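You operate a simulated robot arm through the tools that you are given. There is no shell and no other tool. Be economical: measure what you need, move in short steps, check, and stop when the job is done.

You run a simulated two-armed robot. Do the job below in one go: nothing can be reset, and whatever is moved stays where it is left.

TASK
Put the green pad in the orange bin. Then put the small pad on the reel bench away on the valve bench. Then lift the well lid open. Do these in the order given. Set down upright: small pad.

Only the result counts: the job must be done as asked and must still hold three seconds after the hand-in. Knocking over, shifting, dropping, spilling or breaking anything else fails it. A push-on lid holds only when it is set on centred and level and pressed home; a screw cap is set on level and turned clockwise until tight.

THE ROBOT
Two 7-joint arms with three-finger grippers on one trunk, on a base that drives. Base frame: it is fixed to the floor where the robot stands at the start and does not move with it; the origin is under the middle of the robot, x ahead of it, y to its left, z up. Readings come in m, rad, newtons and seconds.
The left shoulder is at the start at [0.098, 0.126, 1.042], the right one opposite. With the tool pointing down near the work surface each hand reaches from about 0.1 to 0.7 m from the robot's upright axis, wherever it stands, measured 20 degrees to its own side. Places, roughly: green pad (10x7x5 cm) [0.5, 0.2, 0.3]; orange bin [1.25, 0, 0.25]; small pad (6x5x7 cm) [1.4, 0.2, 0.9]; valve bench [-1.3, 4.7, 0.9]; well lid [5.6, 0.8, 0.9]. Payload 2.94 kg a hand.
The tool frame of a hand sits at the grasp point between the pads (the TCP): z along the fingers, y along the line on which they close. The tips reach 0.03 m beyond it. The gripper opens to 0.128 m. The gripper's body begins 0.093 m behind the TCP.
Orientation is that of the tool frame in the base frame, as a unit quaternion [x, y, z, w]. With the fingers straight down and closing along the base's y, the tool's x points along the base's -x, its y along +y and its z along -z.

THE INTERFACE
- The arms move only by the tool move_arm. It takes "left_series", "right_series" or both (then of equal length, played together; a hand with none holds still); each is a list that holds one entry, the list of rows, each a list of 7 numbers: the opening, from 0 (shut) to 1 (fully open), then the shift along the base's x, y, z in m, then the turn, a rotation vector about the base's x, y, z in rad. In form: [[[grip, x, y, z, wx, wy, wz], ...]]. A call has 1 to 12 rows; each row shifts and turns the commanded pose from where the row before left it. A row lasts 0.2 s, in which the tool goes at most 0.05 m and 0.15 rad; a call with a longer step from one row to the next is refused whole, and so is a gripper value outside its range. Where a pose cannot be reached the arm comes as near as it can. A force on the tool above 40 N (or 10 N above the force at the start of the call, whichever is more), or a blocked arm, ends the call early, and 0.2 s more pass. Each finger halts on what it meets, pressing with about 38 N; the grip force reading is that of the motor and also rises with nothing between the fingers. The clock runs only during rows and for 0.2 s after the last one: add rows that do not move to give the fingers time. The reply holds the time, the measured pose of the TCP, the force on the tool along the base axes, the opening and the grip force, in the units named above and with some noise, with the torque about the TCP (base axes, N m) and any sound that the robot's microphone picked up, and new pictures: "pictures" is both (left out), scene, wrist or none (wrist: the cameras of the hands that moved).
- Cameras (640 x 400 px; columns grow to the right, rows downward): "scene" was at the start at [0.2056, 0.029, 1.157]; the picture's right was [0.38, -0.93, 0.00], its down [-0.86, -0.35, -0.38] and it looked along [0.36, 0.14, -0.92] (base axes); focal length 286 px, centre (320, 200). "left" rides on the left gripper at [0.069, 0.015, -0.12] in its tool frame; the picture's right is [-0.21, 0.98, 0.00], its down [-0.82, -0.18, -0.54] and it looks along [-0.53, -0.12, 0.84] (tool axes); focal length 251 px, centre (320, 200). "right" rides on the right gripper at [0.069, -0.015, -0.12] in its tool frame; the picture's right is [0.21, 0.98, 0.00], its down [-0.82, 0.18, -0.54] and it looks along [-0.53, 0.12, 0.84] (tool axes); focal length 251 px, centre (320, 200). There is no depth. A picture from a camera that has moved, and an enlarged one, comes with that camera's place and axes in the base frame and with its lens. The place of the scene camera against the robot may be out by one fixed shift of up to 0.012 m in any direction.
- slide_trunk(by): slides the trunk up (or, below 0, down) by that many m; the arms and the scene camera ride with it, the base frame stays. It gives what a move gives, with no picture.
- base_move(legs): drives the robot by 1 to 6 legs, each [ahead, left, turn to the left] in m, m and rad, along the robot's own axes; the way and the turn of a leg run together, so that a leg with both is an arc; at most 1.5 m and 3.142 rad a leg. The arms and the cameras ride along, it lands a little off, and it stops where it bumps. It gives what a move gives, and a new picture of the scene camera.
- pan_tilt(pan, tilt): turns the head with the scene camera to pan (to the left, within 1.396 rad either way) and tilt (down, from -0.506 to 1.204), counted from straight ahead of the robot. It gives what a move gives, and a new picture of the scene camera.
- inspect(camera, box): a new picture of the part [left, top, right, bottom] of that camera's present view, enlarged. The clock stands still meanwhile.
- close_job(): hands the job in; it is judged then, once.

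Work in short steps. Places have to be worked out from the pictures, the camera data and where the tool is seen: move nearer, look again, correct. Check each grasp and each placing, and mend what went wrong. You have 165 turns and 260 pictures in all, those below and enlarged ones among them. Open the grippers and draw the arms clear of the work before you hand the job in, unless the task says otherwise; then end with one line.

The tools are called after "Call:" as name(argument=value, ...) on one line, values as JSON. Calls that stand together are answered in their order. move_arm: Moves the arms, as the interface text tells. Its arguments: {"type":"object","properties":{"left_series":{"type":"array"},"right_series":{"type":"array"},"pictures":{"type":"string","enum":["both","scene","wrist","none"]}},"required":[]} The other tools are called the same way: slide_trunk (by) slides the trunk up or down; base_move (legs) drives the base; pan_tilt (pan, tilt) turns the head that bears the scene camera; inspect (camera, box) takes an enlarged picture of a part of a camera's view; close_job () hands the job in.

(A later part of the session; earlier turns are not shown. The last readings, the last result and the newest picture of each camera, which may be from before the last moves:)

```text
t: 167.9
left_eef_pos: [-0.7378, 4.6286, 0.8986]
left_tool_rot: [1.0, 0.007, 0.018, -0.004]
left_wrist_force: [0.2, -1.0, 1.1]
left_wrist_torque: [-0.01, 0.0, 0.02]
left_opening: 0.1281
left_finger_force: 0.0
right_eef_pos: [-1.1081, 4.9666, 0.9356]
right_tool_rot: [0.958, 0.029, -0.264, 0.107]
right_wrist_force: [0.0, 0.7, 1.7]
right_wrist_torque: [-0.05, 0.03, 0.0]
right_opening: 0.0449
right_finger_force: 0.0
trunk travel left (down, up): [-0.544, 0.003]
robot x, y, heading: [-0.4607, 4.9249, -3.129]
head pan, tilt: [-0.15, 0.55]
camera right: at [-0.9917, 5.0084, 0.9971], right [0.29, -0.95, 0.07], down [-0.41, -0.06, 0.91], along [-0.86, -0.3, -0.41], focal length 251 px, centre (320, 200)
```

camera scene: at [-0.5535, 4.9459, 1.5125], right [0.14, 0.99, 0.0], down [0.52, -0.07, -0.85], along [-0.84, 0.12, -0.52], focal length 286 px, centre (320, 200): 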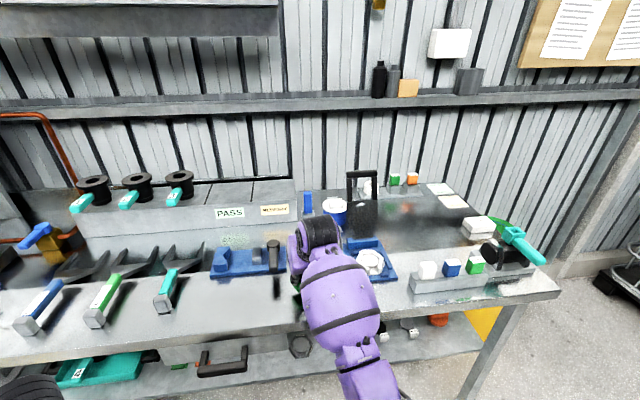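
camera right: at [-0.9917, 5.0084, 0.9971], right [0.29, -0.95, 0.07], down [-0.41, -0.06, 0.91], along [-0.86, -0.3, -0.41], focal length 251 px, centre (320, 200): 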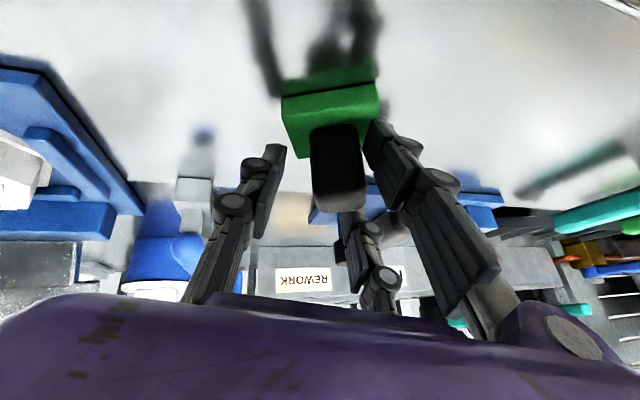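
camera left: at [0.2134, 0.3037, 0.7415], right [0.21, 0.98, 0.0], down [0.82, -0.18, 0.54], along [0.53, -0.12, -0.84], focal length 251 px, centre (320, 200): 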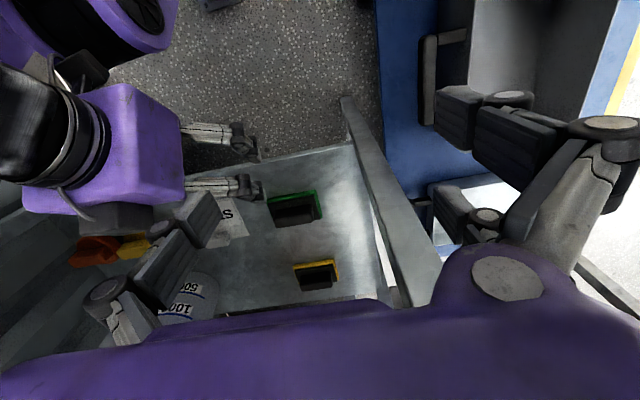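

Released; I open wider and retreat upward along the tool axis.

Call:
move_arm(right_series=[[[0.6, 0, 0, 0, 0, 0, 0], [0.9, 0, 0, 0, 0, 0, 0], [0.9, 0, 0, 0, 0, 0, 0], [0.9, 0.01, 0, 0.02, 0, 0, 0], [0.9, 0.015, 0, 0.025, 0, 0, 0], [0.9, 0.015, 0, 0.03, 0, 0, 0], [0.9, 0.015, 0, 0.03, 0, 0, 0], [0.9, 0, 0, 0, 0, 0, 0]]], pictures="wrist")

```text
t: 169.7
left_eef_pos: [-0.7378, 4.6292, 0.8991]
left_tool_rot: [1.0, 0.006, 0.019, -0.004]
left_wrist_force: [0.1, -0.4, 0.6]
left_wrist_torque: [0.03, 0.02, 0.01]
left_opening: 0.1282
left_finger_force: 0.1
right_eef_pos: [-1.0536, 4.9661, 1.0413]
right_tool_rot: [0.958, 0.029, -0.264, 0.107]
right_wrist_force: [-0.8, -0.4, 0.0]
right_wrist_torque: [0.02, -0.02, -0.02]
right_opening: 0.1154
right_finger_force: 0.0
trunk travel left (down, up): [-0.544, 0.003]
robot x, y, heading: [-0.4632, 4.9277, -3.128]
head pan, tilt: [-0.15, 0.55]
camera right: at [-0.9361, 5.0077, 1.1034], right [0.29, -0.95, 0.07], down [-0.42, -0.06, 0.91], along [-0.86, -0.3, -0.41], focal length 251 px, centre (320, 200)
```

right: 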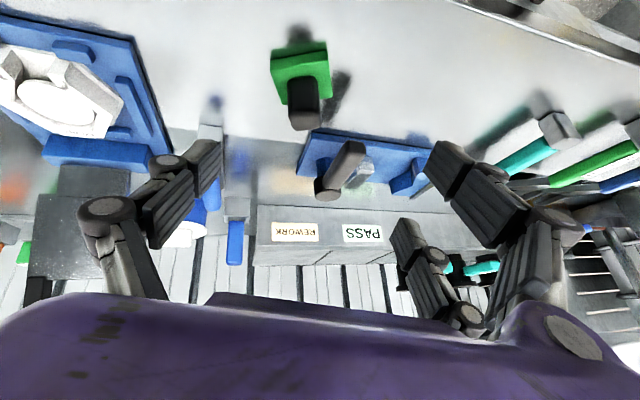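

The small pad stands upright and free on the valve bench. I back out, turn and drive down the aisle toward the well.

Call:
base_move(legs=[[-0.85, 0, 0], [0, 0, 1.56], [1.5, 0, 0], [1.45, 0, 0]])

Call:
pan_tilt(pan=1.0, tilt=0.3)

```text
t: 192.1
left_eef_pos: [0.6119, 1.6487, 0.8996]
left_tool_rot: [0.722, 0.692, 0.011, -0.015]
left_wrist_force: [0.1, -1.4, -0.1]
left_wrist_torque: [-0.03, 0.0, 0.0]
left_opening: 0.1279
left_finger_force: 0.1
right_eef_pos: [0.2581, 1.3513, 1.0412]
right_tool_rot: [0.675, 0.681, -0.118, 0.259]
right_wrist_force: [-1.6, 0.5, 0.5]
right_wrist_torque: [0.0, 0.05, -0.02]
right_opening: 0.1152
right_finger_force: 0.1
trunk travel left (down, up): [-0.544, 0.003]
robot x, y, heading: [0.3284, 1.9374, -1.608]
head pan, tilt: [-0.15, 0.55]
camera scene: at [0.3159, 1.8523, 1.5124], right [-0.98, 0.19, 0.0], down [0.1, 0.51, -0.85], along [-0.16, -0.84, -0.52], focal length 286 px, centre (320, 200)
```

scene: 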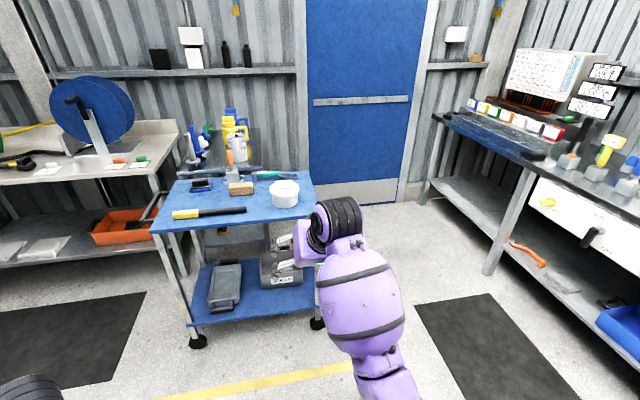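

```text
t: 193.4
left_eef_pos: [0.611, 1.6484, 0.8986]
left_tool_rot: [0.722, 0.692, 0.012, -0.016]
left_wrist_force: [-0.4, -1.4, 0.2]
left_wrist_torque: [0.0, 0.01, -0.03]
left_opening: 0.1279
left_finger_force: 0.1
right_eef_pos: [0.2581, 1.3504, 1.0411]
right_tool_rot: [0.675, 0.681, -0.119, 0.258]
right_wrist_force: [-0.2, -0.5, -0.3]
right_wrist_torque: [0.0, 0.01, 0.01]
right_opening: 0.1152
right_finger_force: 0.0
trunk travel left (down, up): [-0.544, 0.003]
robot x, y, heading: [0.3311, 1.9388, -1.61]
head pan, tilt: [1.0, 0.3]
camera scene: at [0.4093, 1.887, 1.5354], right [-0.57, -0.82, 0.0], down [-0.24, 0.17, -0.96], along [0.78, -0.55, -0.3], focal length 286 px, centre (320, 200)
```

scene: 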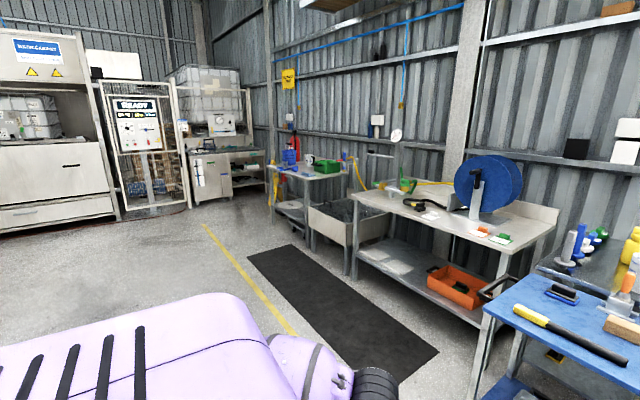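

The well bench is the steel unit near (5.5, 0.7). I turn to +x and drive toward it.

Call:
base_move(legs=[[0, 0, 1.6], [1.5, 0, 0], [1.5, -0.4, 0]])

Call:
pan_tilt(pan=-0.25, tilt=0.3)

```text
refused: leg 3 is longer than a leg can be; nothing moved
```

```text
t: 194.9
left_eef_pos: [0.6105, 1.6495, 0.8997]
left_tool_rot: [0.722, 0.692, 0.011, -0.016]
left_wrist_force: [-0.4, 0.6, 0.2]
left_wrist_torque: [0.0, -0.02, 0.01]
left_opening: 0.128
left_finger_force: 0.0
right_eef_pos: [0.2581, 1.351, 1.0407]
right_tool_rot: [0.676, 0.68, -0.118, 0.259]
right_wrist_force: [0.3, -0.8, 0.1]
right_wrist_torque: [0.04, 0.0, 0.02]
right_opening: 0.115
right_finger_force: 0.2
trunk travel left (down, up): [-0.544, 0.003]
robot x, y, heading: [0.3295, 1.9406, -1.607]
head pan, tilt: [-0.25, 0.3]
camera scene: at [0.3063, 1.851, 1.5354], right [-0.96, 0.28, 0.0], down [0.08, 0.28, -0.96], along [-0.27, -0.92, -0.3], focal length 286 px, centre (320, 200)
```

scene: 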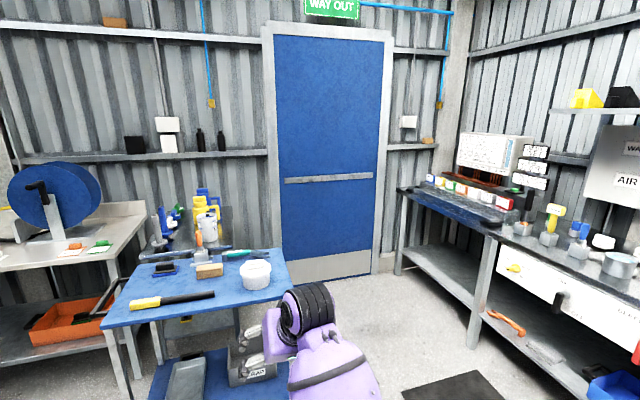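

The third leg was a touch too long; I repeat with a shorter one.

Call:
base_move(legs=[[0, 0, 1.6], [1.5, 0, 0], [1.45, -0.3, 0]])

Call:
inspect(camera="scene", box=[220, 60, 540, 260])

```text
t: 213.0
left_eef_pos: [3.5172, 1.9008, 0.8993]
left_tool_rot: [0.011, 1.0, -0.003, -0.018]
left_wrist_force: [-0.3, -1.0, -0.5]
left_wrist_torque: [0.0, -0.03, -0.01]
left_opening: 0.1281
left_finger_force: 0.1
right_eef_pos: [3.8232, 1.5542, 1.0416]
right_tool_rot: [-0.014, 0.958, 0.102, 0.266]
right_wrist_force: [-0.1, 0.2, -1.1]
right_wrist_torque: [-0.01, -0.01, 0.02]
right_opening: 0.115
right_finger_force: 0.1
trunk travel left (down, up): [-0.544, 0.003]
robot x, y, heading: [3.2381, 1.6142, -0.018]
head pan, tilt: [-0.25, 0.3]
camera scene: at [3.3339, 1.596, 1.5354], right [-0.27, -0.96, 0.0], down [-0.29, 0.08, -0.96], along [0.92, -0.25, -0.3], focal length 286 px, centre (320, 200)
```

scene: 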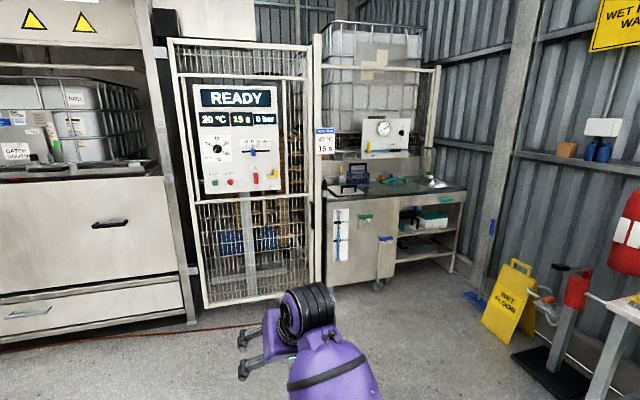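

```text
2.00 times, centred on (380, 160) of scene
camera zoom: at [3.3339, 1.596, 1.5354], right [-0.27, -0.96, 0.0], down [-0.29, 0.08, -0.96], along [0.92, -0.25, -0.3], focal length 572 px, centre (200, 280)
```

zoom: 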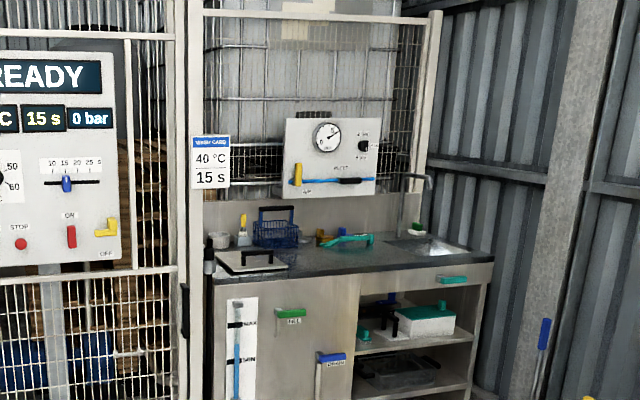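

The lid with the black handle is at the left of that bench top. I drive nearer and look closely.

Call:
base_move(legs=[[1.0, -0.72, 0.018], [0.25, 0, 0]])

Call:
pan_tilt(pan=0.0, tilt=0.6)

Call:
inspect(camera="scene", box=[210, 60, 450, 210])

Call:
inspect(camera="right", box=[0, 0, 640, 400])

```text
t: 221.1
left_eef_pos: [4.7485, 1.1953, 0.8994]
left_tool_rot: [-0.002, 1.0, -0.004, -0.019]
left_wrist_force: [-0.1, 0.5, 1.0]
left_wrist_torque: [-0.02, -0.02, 0.01]
left_opening: 0.1281
left_finger_force: 0.1
right_eef_pos: [5.0618, 0.8557, 1.041]
right_tool_rot: [-0.025, 0.958, 0.105, 0.264]
right_wrist_force: [-0.3, 0.0, -0.7]
right_wrist_torque: [0.0, -0.01, 0.0]
right_opening: 0.1155
right_finger_force: 0.0
trunk travel left (down, up): [-0.544, 0.003]
robot x, y, heading: [4.4666, 0.8977, 0.007]
head pan, tilt: [-0.25, 0.3]
camera scene: at [4.5724, 0.8851, 1.5354], right [-0.24, -0.97, 0.0], down [-0.29, 0.07, -0.96], along [0.93, -0.23, -0.3], focal length 286 px, centre (320, 200)
```

scene: 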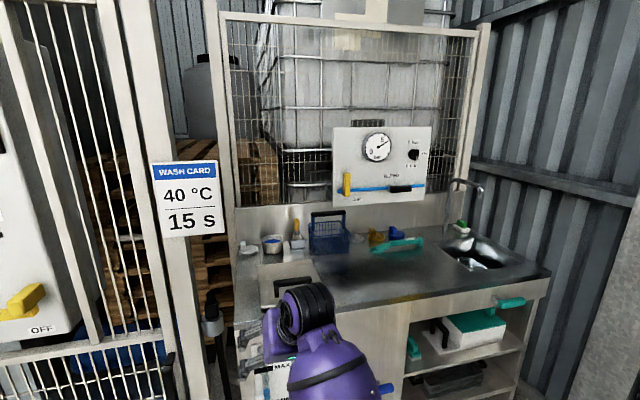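

```text
t: 221.8
left_eef_pos: [4.7491, 1.1953, 0.8983]
left_tool_rot: [-0.002, 1.0, -0.004, -0.019]
left_wrist_force: [0.4, -0.3, 0.4]
left_wrist_torque: [-0.01, 0.02, 0.0]
left_opening: 0.1281
left_finger_force: 0.0
right_eef_pos: [5.0621, 0.8562, 1.0418]
right_tool_rot: [-0.025, 0.958, 0.105, 0.265]
right_wrist_force: [0.7, -0.3, 0.7]
right_wrist_torque: [-0.03, -0.02, 0.01]
right_opening: 0.115
right_finger_force: 0.0
trunk travel left (down, up): [-0.544, 0.003]
robot x, y, heading: [4.4755, 0.9008, 0.012]
head pan, tilt: [0.0, 0.6]
camera scene: at [4.5704, 0.908, 1.508], right [0.01, -1.0, 0.0], down [-0.56, 0.0, -0.83], along [0.83, 0.0, -0.56], focal length 286 px, centre (320, 200)
```

scene: 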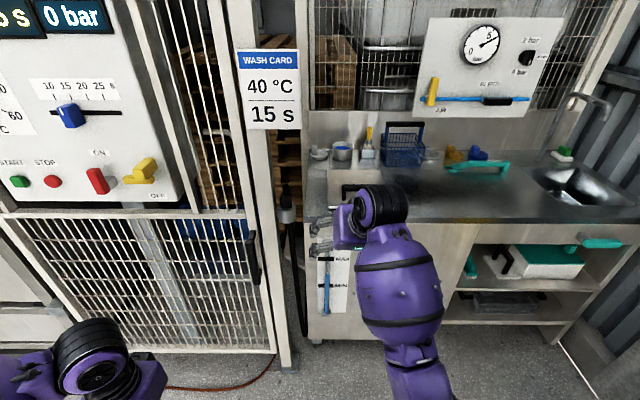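

```text
2.67 times, centred on (330, 135) of scene
camera zoom: at [4.5704, 0.908, 1.508], right [0.01, -1.0, 0.0], down [-0.56, 0.0, -0.83], along [0.83, 0.0, -0.56], focal length 763 px, centre (293, 373)
```

zoom: 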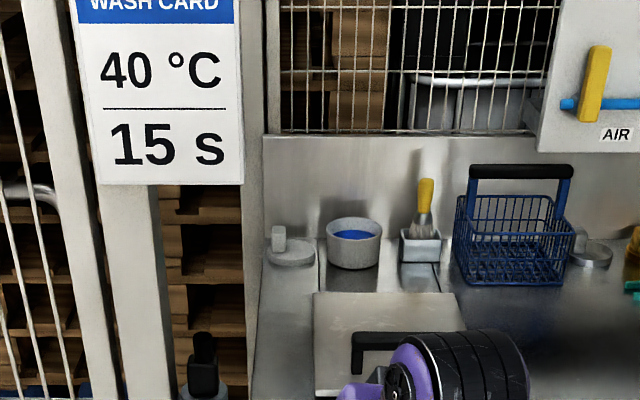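

```text
1.00 times, centred on (320, 200) of right (not enlarged: the box is as wide or as high as the picture)
camera zoom: at [4.9443, 0.816, 1.1035], right [-0.29, 0.96, 0.07], down [0.42, 0.05, 0.91], along [0.86, 0.29, -0.41], focal length 251 px, centre (320, 200)
```

zoom: 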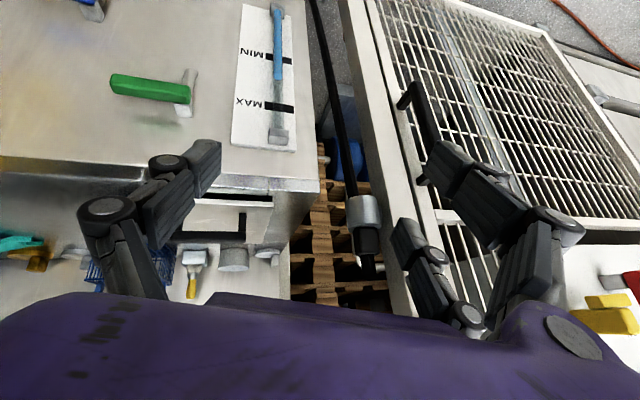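

The hand hides the lid's front; I sidestep right a bit to see the whole lid.

Call:
base_move(legs=[[0.1, -0.3, 0]])

Call:
pan_tilt(pan=0.15, tilt=0.7)

Call:
inspect(camera="scene", box=[180, 80, 400, 220])

Call:
inspect(camera="right", box=[0, 0, 640, 400])

```text
t: 225.0
left_eef_pos: [4.8498, 0.9003, 0.8986]
left_tool_rot: [-0.002, 1.0, -0.004, -0.019]
left_wrist_force: [0.5, -0.4, -1.1]
left_wrist_torque: [0.0, 0.01, 0.0]
left_opening: 0.1282
left_finger_force: 0.0
right_eef_pos: [5.1629, 0.56, 1.0421]
right_tool_rot: [-0.024, 0.958, 0.105, 0.265]
right_wrist_force: [-0.6, 0.1, 0.1]
right_wrist_torque: [-0.02, -0.02, 0.0]
right_opening: 0.1151
right_finger_force: 0.1
trunk travel left (down, up): [-0.544, 0.003]
robot x, y, heading: [4.575, 0.6083, 0.001]
head pan, tilt: [0.0, 0.6]
camera scene: at [4.6705, 0.6136, 1.5079], right [0.0, -1.0, 0.0], down [-0.56, 0.0, -0.83], along [0.83, 0.0, -0.56], focal length 286 px, centre (320, 200)
```

scene: 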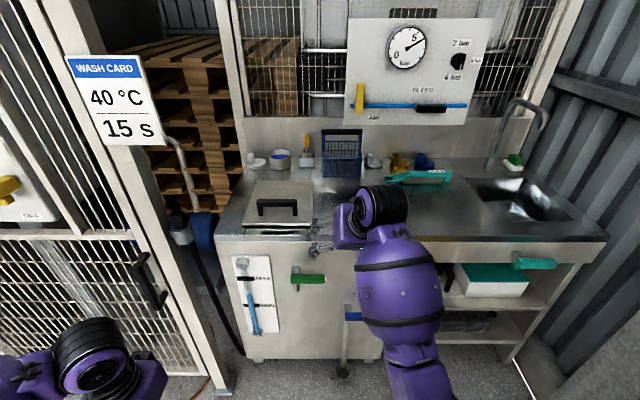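

```text
t: 225.7
left_eef_pos: [4.8499, 0.8992, 0.8995]
left_tool_rot: [-0.002, 1.0, -0.004, -0.019]
left_wrist_force: [-0.9, -0.3, 0.2]
left_wrist_torque: [-0.01, 0.0, -0.02]
left_opening: 0.128
left_finger_force: 0.1
right_eef_pos: [5.1626, 0.5593, 1.0418]
right_tool_rot: [-0.024, 0.958, 0.105, 0.265]
right_wrist_force: [-0.8, -0.1, 0.3]
right_wrist_torque: [-0.04, -0.02, 0.01]
right_opening: 0.1155
right_finger_force: 0.0
trunk travel left (down, up): [-0.544, 0.003]
robot x, y, heading: [4.5724, 0.6052, 0.0]
head pan, tilt: [0.15, 0.7]
camera scene: at [4.6661, 0.626, 1.4993], right [0.15, -0.99, 0.0], down [-0.64, -0.1, -0.77], along [0.76, 0.12, -0.64], focal length 286 px, centre (320, 200)
```

scene: 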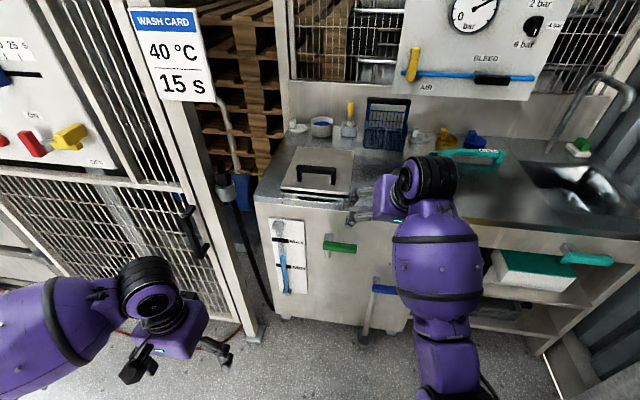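

```text
2.86 times, centred on (290, 150) of scene
camera zoom: at [4.6661, 0.626, 1.4993], right [0.15, -0.99, 0.0], down [-0.64, -0.1, -0.77], along [0.76, 0.12, -0.64], focal length 818 px, centre (406, 343)
```

zoom: 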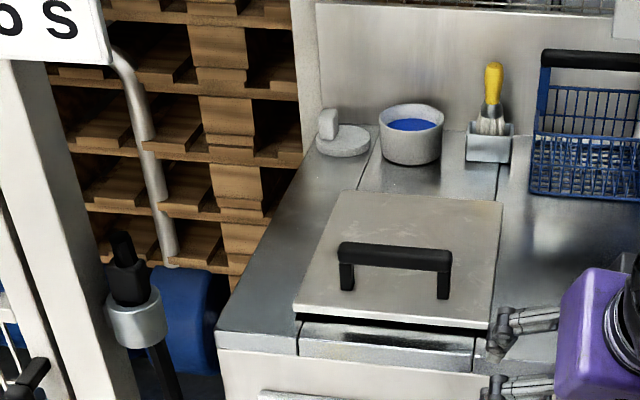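

```text
1.00 times, centred on (320, 200) of right (not enlarged: the box is as wide or as high as the picture)
camera zoom: at [5.0442, 0.5205, 1.1034], right [-0.28, 0.96, 0.07], down [0.42, 0.05, 0.91], along [0.86, 0.29, -0.41], focal length 251 px, centre (320, 200)
```

zoom: 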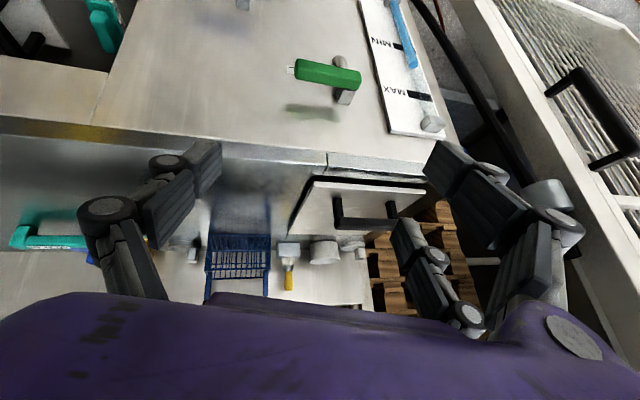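

The lid is hinged at the back (x≈5.735), front edge x≈5.44; handle bar runs along y at about (5.50, 0.77, 0.936). I need to pinch the bar across, so I level the hand and roll it 90° about its own axis here in the open.

Call:
move_arm(right_series=[[[0.9, 0, 0, 0, -0.1, 0, 0], [0.9, 0, 0, 0, -0.1, 0, 0], [0.9, 0, 0, 0, 0.07, 0, -0.12], [0.9, 0, 0, 0, 0.07, 0, -0.12], [0.9, 0, 0, 0, 0.07, 0, -0.12], [0.9, 0, 0, 0, 0.07, 0, -0.12], [0.9, 0, 0, 0, 0.07, 0, -0.12], [0.9, 0, 0, 0, 0.07, 0, -0.12], [0.9, 0, 0, 0, 0, 0, 0]]], pictures="scene")

```text
t: 227.7
left_eef_pos: [4.8494, 0.8989, 0.9002]
left_tool_rot: [-0.001, 1.0, -0.003, -0.019]
left_wrist_force: [-0.4, 0.4, 0.5]
left_wrist_torque: [0.04, 0.01, 0.01]
left_opening: 0.1282
left_finger_force: 0.1
right_eef_pos: [5.1622, 0.5612, 1.0407]
right_tool_rot: [0.344, 0.897, 0.114, 0.252]
right_wrist_force: [-0.5, -0.1, 0.3]
right_wrist_torque: [0.0, 0.01, -0.01]
right_opening: 0.1154
right_finger_force: 0.1
trunk travel left (down, up): [-0.544, 0.003]
robot x, y, heading: [4.5738, 0.6067, 0.003]
head pan, tilt: [0.15, 0.7]
camera scene: at [4.6662, 0.6259, 1.4993], right [0.15, -0.99, 0.0], down [-0.64, -0.1, -0.76], along [0.76, 0.12, -0.64], focal length 286 px, centre (320, 200)
```

scene: 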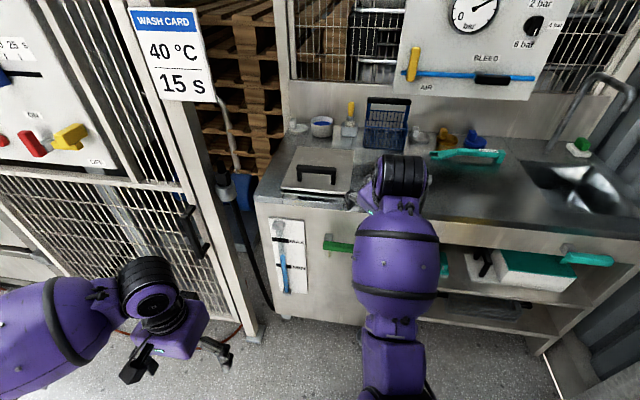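

The roll goes well; I finish the remaining ~0.83 rad.

Call:
move_arm(right_series=[[[0.9, 0, 0, 0, 0.0735, 0.004, -0.1175], [0.9, 0, 0, 0, 0.0735, 0.004, -0.1175], [0.9, 0, 0, 0, 0.0735, 0.004, -0.1175], [0.9, 0, 0, 0, 0.0735, 0.004, -0.1175], [0.9, 0, 0, 0, 0.0735, 0.004, -0.1175], [0.9, 0, 0, 0, 0.0735, 0.004, -0.1175], [0.9, 0, 0, 0, 0, 0, 0]]])

```text
t: 229.3
left_eef_pos: [4.8499, 0.8993, 0.8981]
left_tool_rot: [-0.001, 1.0, -0.004, -0.019]
left_wrist_force: [-0.7, 0.3, 1.8]
left_wrist_torque: [0.02, -0.01, 0.0]
left_opening: 0.1282
left_finger_force: 0.1
right_eef_pos: [5.1627, 0.5588, 1.0409]
right_tool_rot: [0.678, 0.681, 0.204, 0.187]
right_wrist_force: [0.3, -0.4, 0.1]
right_wrist_torque: [0.03, -0.01, 0.0]
right_opening: 0.1153
right_finger_force: 0.1
trunk travel left (down, up): [-0.544, 0.003]
robot x, y, heading: [4.5727, 0.6055, 0.005]
head pan, tilt: [0.15, 0.7]
camera scene: at [4.666, 0.6262, 1.4993], right [0.15, -0.99, 0.0], down [-0.64, -0.1, -0.76], along [0.76, 0.12, -0.64], focal length 286 px, centre (320, 200)
camera right: at [5.0853, 0.6241, 1.1356], right [0.82, 0.21, 0.52], down [-0.13, -0.84, 0.53], along [0.55, -0.51, -0.66], focal length 251 px, centre (320, 200)
```

scene: 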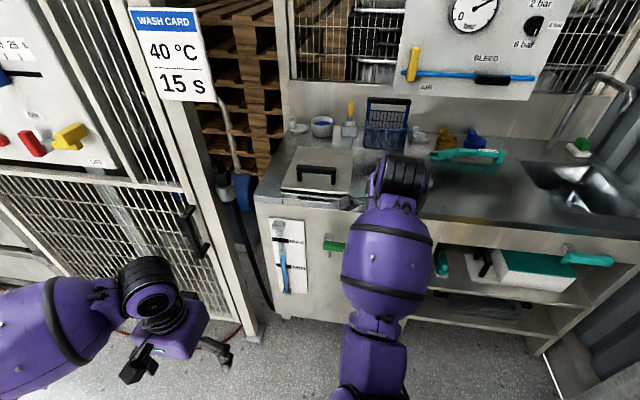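
right: 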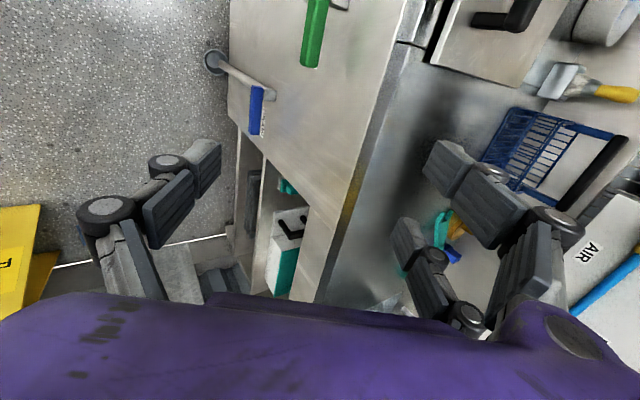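

The hand is now rolled with the fingers closing across the bar. I pull the left hand in a little (cage nearby) and drive closer.

Call:
move_arm(left_series=[[[1, 0, -0.03, 0, 0, 0, 0], [1, 0, -0.03, 0, 0, 0, 0], [1, 0, -0.02, 0, 0, 0, 0], [1, 0, 0, 0, 0, 0, 0]]], right_series=[[[0.45, 0, 0, 0, 0, 0, 0], [0.45, 0, 0, 0, 0, 0, 0], [0.45, 0, 0, 0, 0, 0, 0], [0.45, 0, 0, 0, 0, 0, 0]]], pictures="none")

Call:
base_move(legs=[[0.27, 0.12, 0]])

```text
t: 230.3
left_eef_pos: [4.8501, 0.8202, 0.8997]
left_tool_rot: [-0.001, 1.0, -0.004, -0.019]
left_wrist_force: [0.0, 0.6, 0.0]
left_wrist_torque: [0.02, 0.02, -0.03]
left_opening: 0.1279
left_finger_force: 0.0
right_eef_pos: [5.1625, 0.5579, 1.0404]
right_tool_rot: [0.678, 0.681, 0.206, 0.187]
right_wrist_force: [-0.3, 0.6, -0.7]
right_wrist_torque: [-0.01, 0.01, 0.04]
right_opening: 0.0578
right_finger_force: 0.1
trunk travel left (down, up): [-0.544, 0.003]
robot x, y, heading: [4.5734, 0.6074, 0.006]
head pan, tilt: [0.15, 0.7]
```

```text
t: 232.4
left_eef_pos: [5.1169, 0.9435, 0.8989]
left_tool_rot: [-0.004, 1.0, -0.003, -0.019]
left_wrist_force: [0.0, -0.6, -0.7]
left_wrist_torque: [0.01, -0.01, -0.01]
left_opening: 0.128
left_finger_force: 0.1
right_eef_pos: [5.4333, 0.6826, 1.0407]
right_tool_rot: [0.675, 0.684, 0.205, 0.186]
right_wrist_force: [0.3, -1.1, 0.2]
right_wrist_torque: [-0.01, -0.02, 0.01]
right_opening: 0.0577
right_finger_force: 0.1
trunk travel left (down, up): [-0.544, 0.003]
robot x, y, heading: [4.8428, 0.7253, 0.009]
head pan, tilt: [0.15, 0.7]
camera scene: at [4.9355, 0.7478, 1.4993], right [0.16, -0.99, 0.0], down [-0.64, -0.1, -0.77], along [0.76, 0.12, -0.64], focal length 286 px, centre (320, 200)
```

scene: 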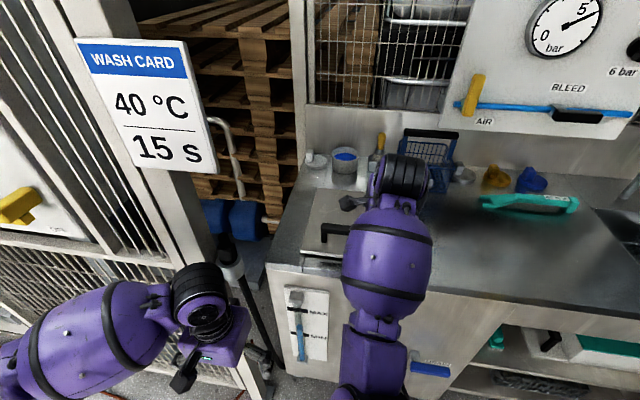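

I shift the hand left over the bar and view it through the wrist camera.

Call:
move_arm(right_series=[[[0.45, 0, 0.025, 0, 0, 0, 0], [0.45, 0, 0.025, 0, 0, 0, 0], [0.45, 0, 0.025, 0, 0, 0, 0], [0.45, 0, 0.01, 0, 0, 0, 0], [0.45, 0, 0, 0, 0, 0, 0]]])

```text
t: 233.6
left_eef_pos: [5.1185, 0.9437, 0.8999]
left_tool_rot: [-0.005, 1.0, -0.003, -0.019]
left_wrist_force: [-0.3, -0.7, -0.3]
left_wrist_torque: [-0.01, -0.03, 0.0]
left_opening: 0.1282
left_finger_force: 0.0
right_eef_pos: [5.4344, 0.7616, 1.0396]
right_tool_rot: [0.675, 0.683, 0.202, 0.189]
right_wrist_force: [0.0, -0.6, -0.1]
right_wrist_torque: [0.03, 0.02, -0.01]
right_opening: 0.0576
right_finger_force: 0.2
trunk travel left (down, up): [-0.544, 0.003]
robot x, y, heading: [4.8456, 0.7284, 0.011]
head pan, tilt: [0.15, 0.7]
camera scene: at [4.9357, 0.7478, 1.4993], right [0.16, -0.99, 0.0], down [-0.64, -0.1, -0.76], along [0.75, 0.12, -0.64], focal length 286 px, centre (320, 200)
camera right: at [5.3574, 0.829, 1.1332], right [0.82, 0.22, 0.52], down [-0.12, -0.83, 0.54], along [0.55, -0.51, -0.66], focal length 251 px, centre (320, 200)
```

scene: 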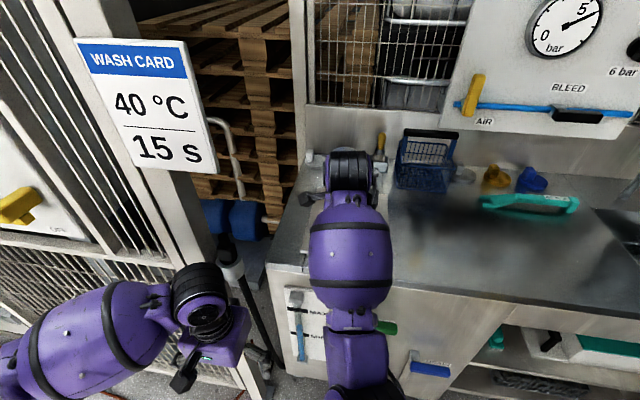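
right: 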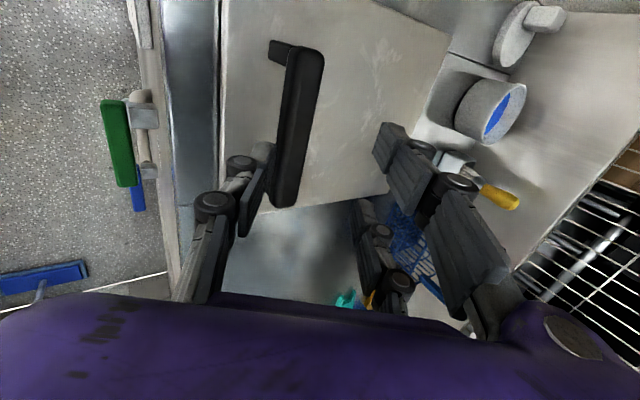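

Wrist rays put the bar at about (5.477, 0.765, 0.941). I correct sideways to the tool axis and descend half way, then check.

Call:
move_arm(right_series=[[[0.45, -0.013, 0.003, -0.008, 0, 0, 0], [0.45, 0.013, 0, -0.02, 0, 0, 0], [0.45, 0.012, 0, -0.02, 0, 0, 0], [0.45, 0, 0, 0, 0, 0, 0]]], pictures="wrist")

```text
t: 234.6
left_eef_pos: [5.117, 0.9435, 0.8994]
left_tool_rot: [-0.005, 1.0, -0.004, -0.019]
left_wrist_force: [-0.5, 0.5, 0.4]
left_wrist_torque: [-0.01, -0.03, 0.0]
left_opening: 0.128
left_finger_force: 0.1
right_eef_pos: [5.4457, 0.7703, 0.9939]
right_tool_rot: [0.675, 0.684, 0.205, 0.186]
right_wrist_force: [0.0, 0.2, -0.4]
right_wrist_torque: [-0.01, 0.0, -0.03]
right_opening: 0.0576
right_finger_force: 0.0
trunk travel left (down, up): [-0.544, 0.003]
robot x, y, heading: [4.843, 0.7261, 0.012]
head pan, tilt: [0.15, 0.7]
camera right: at [5.3673, 0.8366, 1.0877], right [0.82, 0.22, 0.52], down [-0.12, -0.84, 0.54], along [0.56, -0.5, -0.66], focal length 251 px, centre (320, 200)
```

right: 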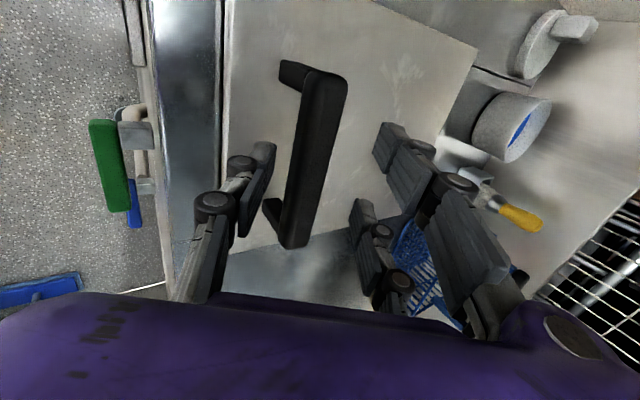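

Bar is at (5.472, 0.768, 0.945) — well aligned. I advance onto it and close.

Call:
move_arm(right_series=[[[0.45, 0.011, 0, -0.02, 0, 0, 0], [0.45, 0.0105, 0, -0.019, 0, 0, 0], [0.45, 0, 0, 0, 0, 0, 0], [0.2, 0, 0, 0, 0, 0, 0], [0.0, 0, 0, 0, 0, 0, 0], [0.0, 0, 0, 0, 0, 0, 0]]], pictures="wrist")

```text
t: 236.0
left_eef_pos: [5.1169, 0.9435, 0.8998]
left_tool_rot: [-0.005, 1.0, -0.004, -0.019]
left_wrist_force: [-0.1, -0.8, 0.3]
left_wrist_torque: [0.0, 0.01, -0.01]
left_opening: 0.1282
left_finger_force: 0.1
right_eef_pos: [5.4641, 0.7684, 0.9535]
right_tool_rot: [0.677, 0.682, 0.204, 0.186]
right_wrist_force: [-12.5, 1.5, -4.8]
right_wrist_torque: [0.75, 0.47, -1.59]
right_opening: 0.0321
right_finger_force: 44.4
trunk travel left (down, up): [-0.544, 0.003]
robot x, y, heading: [4.8394, 0.7254, 0.016]
head pan, tilt: [0.15, 0.7]
camera right: at [5.387, 0.834, 1.0479], right [0.82, 0.22, 0.52], down [-0.12, -0.83, 0.54], along [0.55, -0.51, -0.66], focal length 251 px, centre (320, 200)
```

right: 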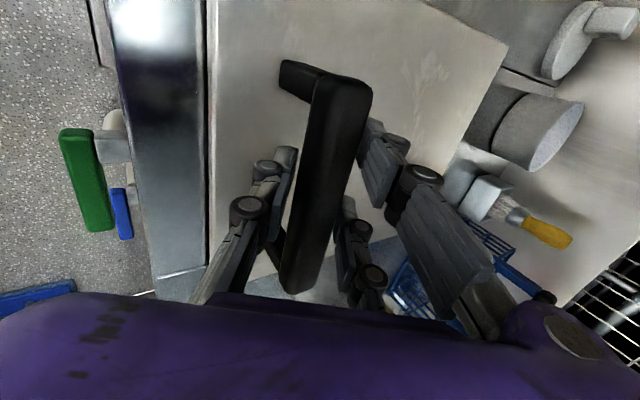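

The bar is held. The lid's hinge is at the far side, so I loosen to a cage around the bar and lift along the arc about the hinge (≈(5.72, 0.88)), first to ~0.4 rad.

Call:
move_arm(right_series=[[[0.32, 0, 0, 0, 0, 0, 0], [0.32, 0, 0, 0, 0, 0, 0], [0.32, 0.008, 0, 0.0245, 0, 0, 0], [0.32, 0.01, 0, 0.0237, 0, 0, 0], [0.32, 0.0126, 0, 0.0225, 0, 0, 0], [0.32, 0.0146, 0, 0.0213, 0, 0, 0], [0.32, 0, 0, 0, 0, 0, 0]]])

```text
t: 237.6
left_eef_pos: [5.1175, 0.9434, 0.8996]
left_tool_rot: [-0.004, 1.0, -0.004, -0.019]
left_wrist_force: [0.8, -0.6, 0.5]
left_wrist_torque: [-0.03, 0.0, 0.02]
left_opening: 0.1278
left_finger_force: 0.1
right_eef_pos: [5.5161, 0.762, 1.0458]
right_tool_rot: [0.677, 0.681, 0.203, 0.193]
right_wrist_force: [-6.0, -2.0, 0.3]
right_wrist_torque: [-0.11, 0.05, 0.02]
right_opening: 0.0435
right_finger_force: 2.0
trunk travel left (down, up): [-0.544, 0.003]
robot x, y, heading: [4.8447, 0.7268, 0.012]
head pan, tilt: [0.15, 0.7]
camera scene: at [4.9344, 0.7478, 1.4994], right [0.16, -0.99, 0.0], down [-0.64, -0.1, -0.77], along [0.76, 0.12, -0.64], focal length 286 px, centre (320, 200)
camera right: at [5.4376, 0.8294, 1.1395], right [0.82, 0.22, 0.53], down [-0.13, -0.83, 0.54], along [0.55, -0.52, -0.65], focal length 251 px, centre (320, 200)
```

scene: 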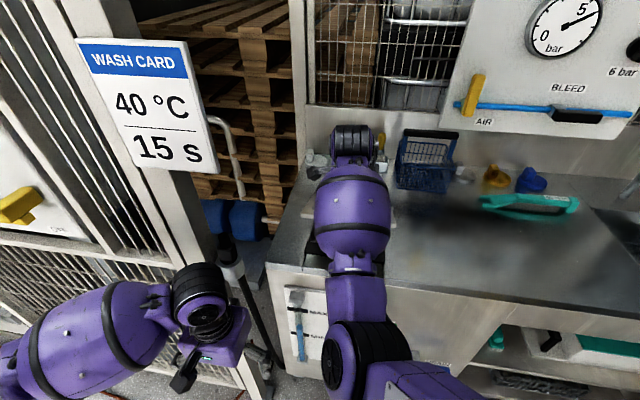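
right: 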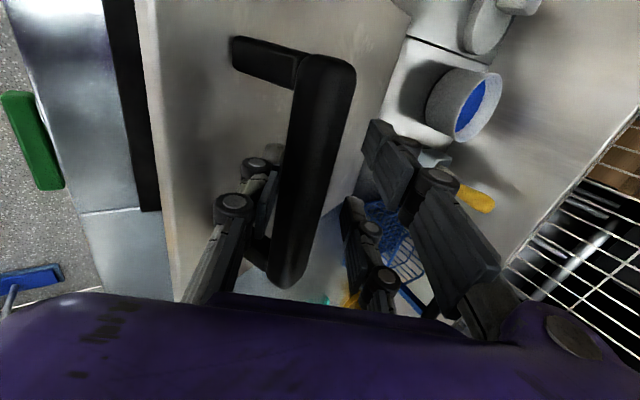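

The lid is lifting with little force. I continue along the arc to ~0.8 rad.

Call:
move_arm(right_series=[[[0.32, 0.0168, 0, 0.0196, 0, 0, 0], [0.32, 0.0185, 0, 0.0179, 0, 0, 0], [0.32, 0.0202, 0, 0.0159, 0, 0, 0], [0.32, 0.0218, 0, 0.0139, 0, 0, 0], [0.32, 0, 0, 0, 0, 0, 0]]])

```text
t: 238.8
left_eef_pos: [5.1169, 0.944, 0.9003]
left_tool_rot: [-0.004, 1.0, -0.004, -0.018]
left_wrist_force: [-0.3, 0.1, 0.4]
left_wrist_torque: [0.0, 0.03, -0.02]
left_opening: 0.1281
left_finger_force: 0.0
right_eef_pos: [5.5874, 0.7728, 1.1161]
right_tool_rot: [0.674, 0.684, 0.207, 0.187]
right_wrist_force: [-8.5, 3.6, 6.9]
right_wrist_torque: [-0.09, 0.23, -0.1]
right_opening: 0.0429
right_finger_force: 1.2
trunk travel left (down, up): [-0.544, 0.003]
robot x, y, heading: [4.8423, 0.7251, 0.015]
head pan, tilt: [0.15, 0.7]
camera scene: at [4.933, 0.7486, 1.4996], right [0.16, -0.99, 0.0], down [-0.63, -0.1, -0.77], along [0.76, 0.12, -0.64], focal length 286 px, centre (320, 200)
camera right: at [5.5099, 0.8377, 1.2102], right [0.82, 0.22, 0.53], down [-0.12, -0.84, 0.53], along [0.56, -0.5, -0.66], focal length 251 px, centre (320, 200)
```

scene: 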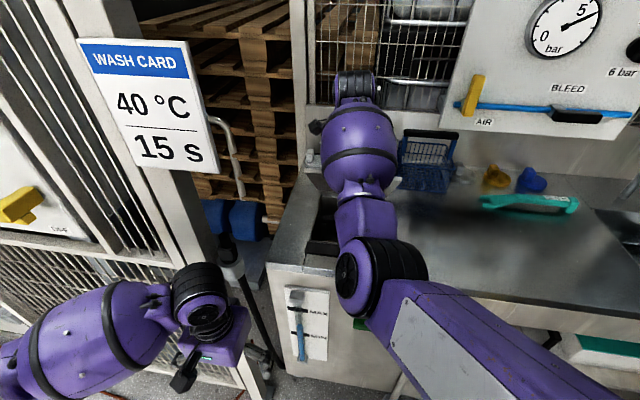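
right: 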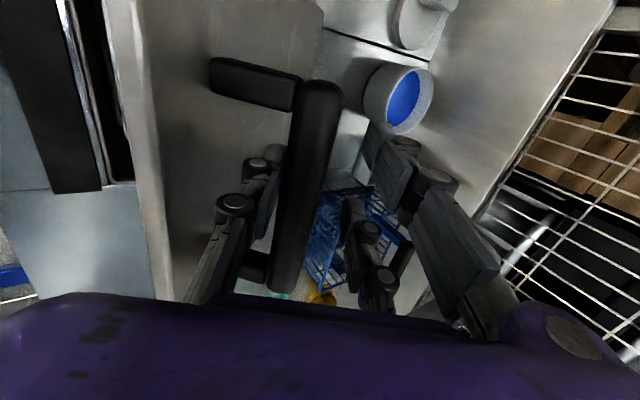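

About 0.85 rad. There is still clearance between the gripper and the lid's front edge; I go on to ~1.05 rad.

Call:
move_arm(right_series=[[[0.32, 0.023, 0, 0.0116, 0, 0, 0], [0.32, 0.0241, 0, 0.0093, 0, 0, 0], [0.32, 0, 0, 0, 0, 0, 0]]])

```text
t: 239.6
left_eef_pos: [5.1179, 0.9429, 0.8992]
left_tool_rot: [-0.005, 1.0, -0.004, -0.02]
left_wrist_force: [-0.2, -0.6, -0.1]
left_wrist_torque: [-0.01, -0.01, 0.0]
left_opening: 0.1278
left_finger_force: 0.1
right_eef_pos: [5.6359, 0.77, 1.1327]
right_tool_rot: [0.676, 0.683, 0.204, 0.186]
right_wrist_force: [-0.9, -1.7, -4.0]
right_wrist_torque: [-0.09, 0.08, -0.01]
right_opening: 0.0422
right_finger_force: 0.7
trunk travel left (down, up): [-0.544, 0.003]
robot x, y, heading: [4.8436, 0.7264, 0.011]
head pan, tilt: [0.15, 0.7]
camera scene: at [4.9353, 0.7481, 1.4992], right [0.16, -0.99, 0.0], down [-0.64, -0.1, -0.77], along [0.76, 0.12, -0.64], focal length 286 px, centre (320, 200)
camera right: at [5.559, 0.8364, 1.2276], right [0.82, 0.22, 0.52], down [-0.12, -0.84, 0.54], along [0.55, -0.5, -0.66], focal length 251 px, centre (320, 200)
```

scene: 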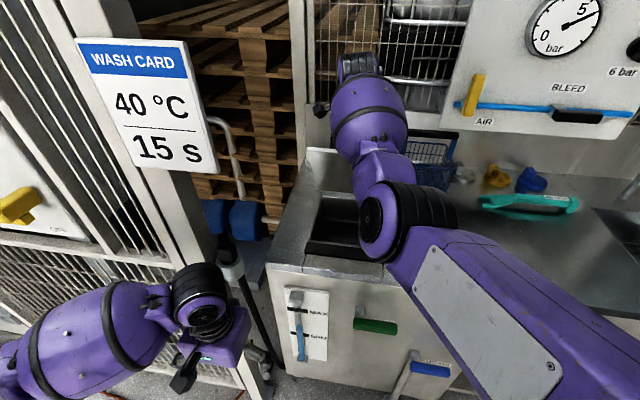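
right: 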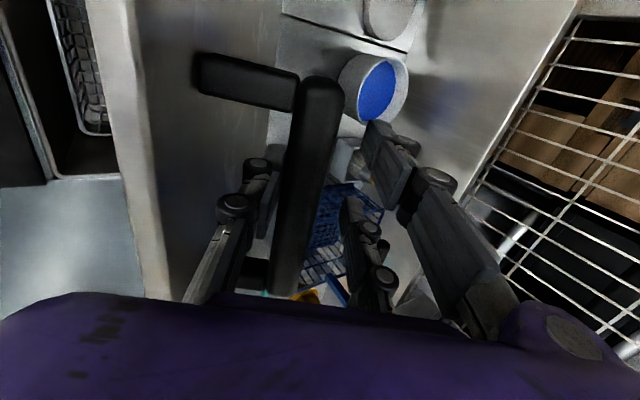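

The well is open ~60° and the load is small. I try another 0.2 rad, watching forces.

Call:
move_arm(right_series=[[[0.32, 0.0248, 0, 0.0066, 0, 0, 0], [0.32, 0.0252, 0, 0.004, 0, 0, 0], [0.32, 0, 0, 0, 0, 0, 0]]])

```text
t: 240.4
left_eef_pos: [5.1172, 0.9434, 0.8982]
left_tool_rot: [-0.004, 1.0, -0.004, -0.018]
left_wrist_force: [-0.2, -0.2, 0.6]
left_wrist_torque: [0.03, -0.02, 0.0]
left_opening: 0.128
left_finger_force: 0.1
right_eef_pos: [5.6679, 0.7667, 1.1447]
right_tool_rot: [0.675, 0.684, 0.205, 0.186]
right_wrist_force: [-2.3, 0.0, 0.2]
right_wrist_torque: [0.01, 0.05, -0.05]
right_opening: 0.0428
right_finger_force: 1.3
right hand out of reach, approached as far as the arm can: row 2
trunk travel left (down, up): [-0.544, 0.003]
robot x, y, heading: [4.842, 0.7276, 0.011]
head pan, tilt: [0.15, 0.7]
camera scene: at [4.9353, 0.7479, 1.4994], right [0.16, -0.99, 0.0], down [-0.64, -0.1, -0.77], along [0.76, 0.12, -0.64], focal length 286 px, centre (320, 200)
camera right: at [5.589, 0.8326, 1.2388], right [0.82, 0.22, 0.53], down [-0.12, -0.84, 0.54], along [0.56, -0.5, -0.66], focal length 251 px, centre (320, 200)
```

scene: 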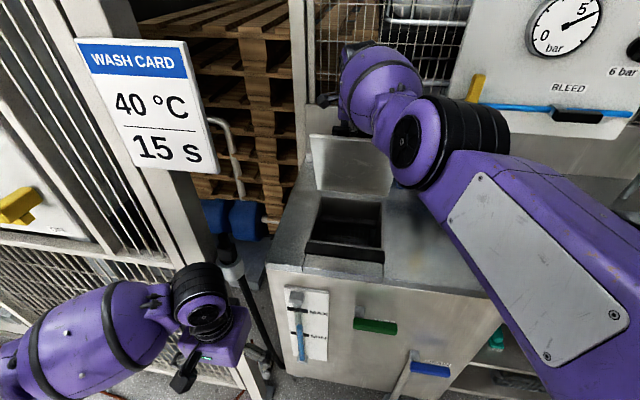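
right: 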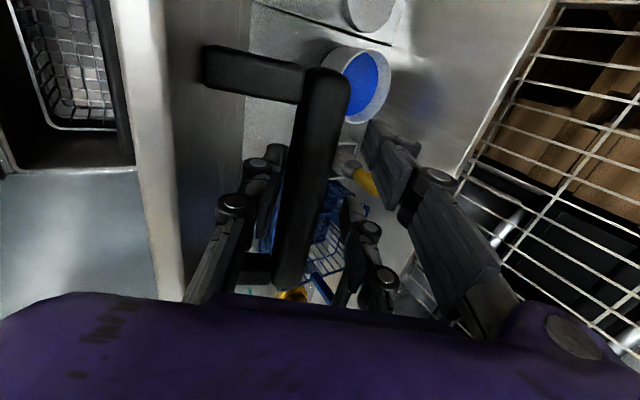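

Now ~70°, at the arm's reach limit. The base has room to go forward, so I drive 0.05 m ahead to swing the lid further.

Call:
base_move(legs=[[0.05, 0, 0]])

Call:
inspect(camera="right", box=[0, 0, 640, 400])

```text
t: 241.3
left_eef_pos: [5.1659, 0.9448, 0.8993]
left_tool_rot: [-0.004, 1.0, -0.004, -0.019]
left_wrist_force: [-0.6, 0.4, 0.4]
left_wrist_torque: [0.02, 0.02, 0.01]
left_opening: 0.1281
left_finger_force: 0.1
right_eef_pos: [5.7154, 0.7685, 1.144]
right_tool_rot: [0.674, 0.684, 0.206, 0.188]
right_wrist_force: [-1.2, -0.7, -0.3]
right_wrist_torque: [0.02, -0.02, 0.02]
right_opening: 0.0419
right_finger_force: 0.8
trunk travel left (down, up): [-0.544, 0.003]
robot x, y, heading: [4.8863, 0.7279, 0.01]
head pan, tilt: [0.15, 0.7]
camera scene: at [4.9829, 0.7485, 1.4994], right [0.16, -0.99, 0.0], down [-0.64, -0.1, -0.77], along [0.76, 0.12, -0.64], focal length 286 px, centre (320, 200)
```

scene: 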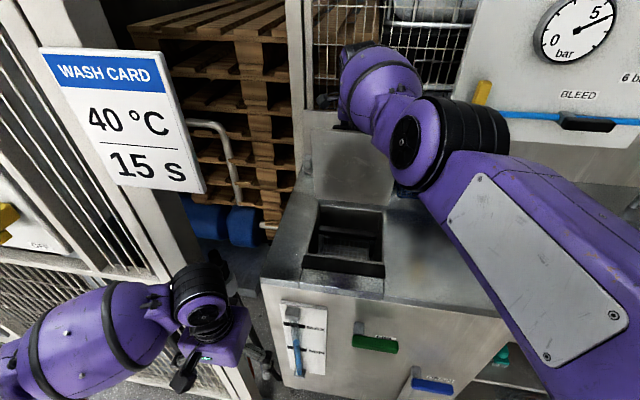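

```text
1.00 times, centred on (320, 200) of right (not enlarged: the box is as wide or as high as the picture)
camera zoom: at [5.6363, 0.834, 1.2386], right [0.82, 0.22, 0.53], down [-0.12, -0.84, 0.54], along [0.56, -0.5, -0.66], focal length 251 px, centre (320, 200)
```

zoom: 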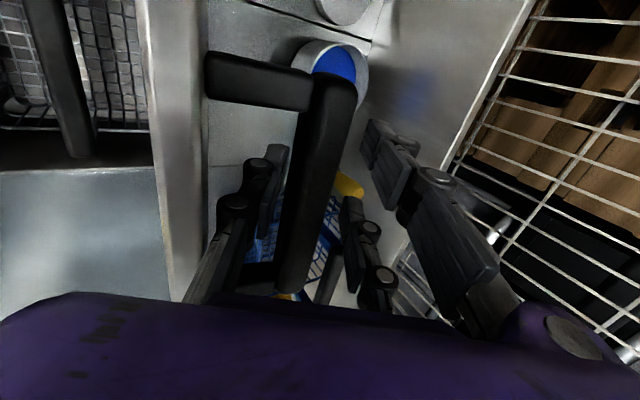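

The lid is ~80°, forces near zero. One more small forward drive to bring it to/past vertical.

Call:
base_move(legs=[[0.045, 0, 0]])

Call:
inspect(camera="right", box=[0, 0, 640, 400])

```text
t: 242.2
left_eef_pos: [5.2064, 0.944, 0.9014]
left_tool_rot: [-0.005, 1.0, -0.004, -0.018]
left_wrist_force: [0.0, 0.3, 0.0]
left_wrist_torque: [0.01, 0.02, 0.0]
left_opening: 0.1282
left_finger_force: 0.0
right_eef_pos: [5.752, 0.7673, 1.1468]
right_tool_rot: [0.676, 0.683, 0.205, 0.186]
right_wrist_force: [-24.4, -1.9, 22.5]
right_wrist_torque: [0.18, 6.52, -0.52]
right_opening: 0.0704
right_finger_force: 22.0
trunk travel left (down, up): [-0.544, 0.003]
robot x, y, heading: [4.9356, 0.7285, 0.014]
head pan, tilt: [0.15, 0.7]
camera scene: at [5.0211, 0.7484, 1.4998], right [0.16, -0.99, 0.0], down [-0.63, -0.1, -0.77], along [0.76, 0.12, -0.64], focal length 286 px, centre (320, 200)
```

scene: 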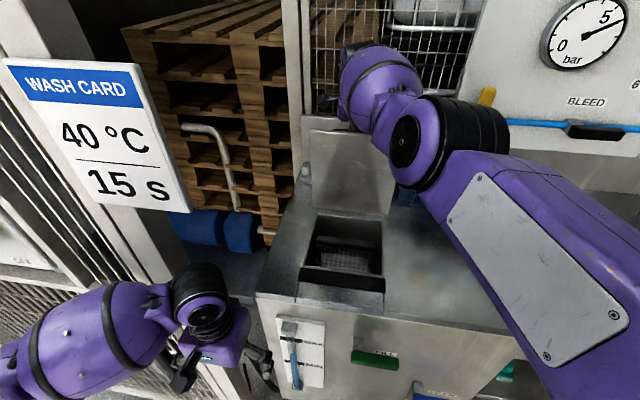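

```text
1.00 times, centred on (320, 200) of right (not enlarged: the box is as wide or as high as the picture)
camera zoom: at [5.6749, 0.8342, 1.2421], right [0.82, 0.22, 0.52], down [-0.12, -0.84, 0.54], along [0.56, -0.5, -0.66], focal length 251 px, centre (320, 200)
```

zoom: 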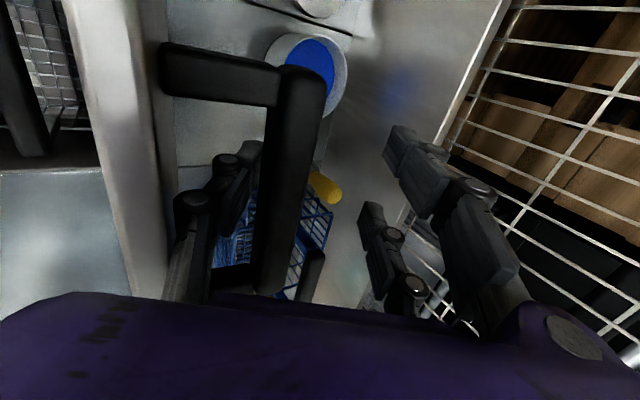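

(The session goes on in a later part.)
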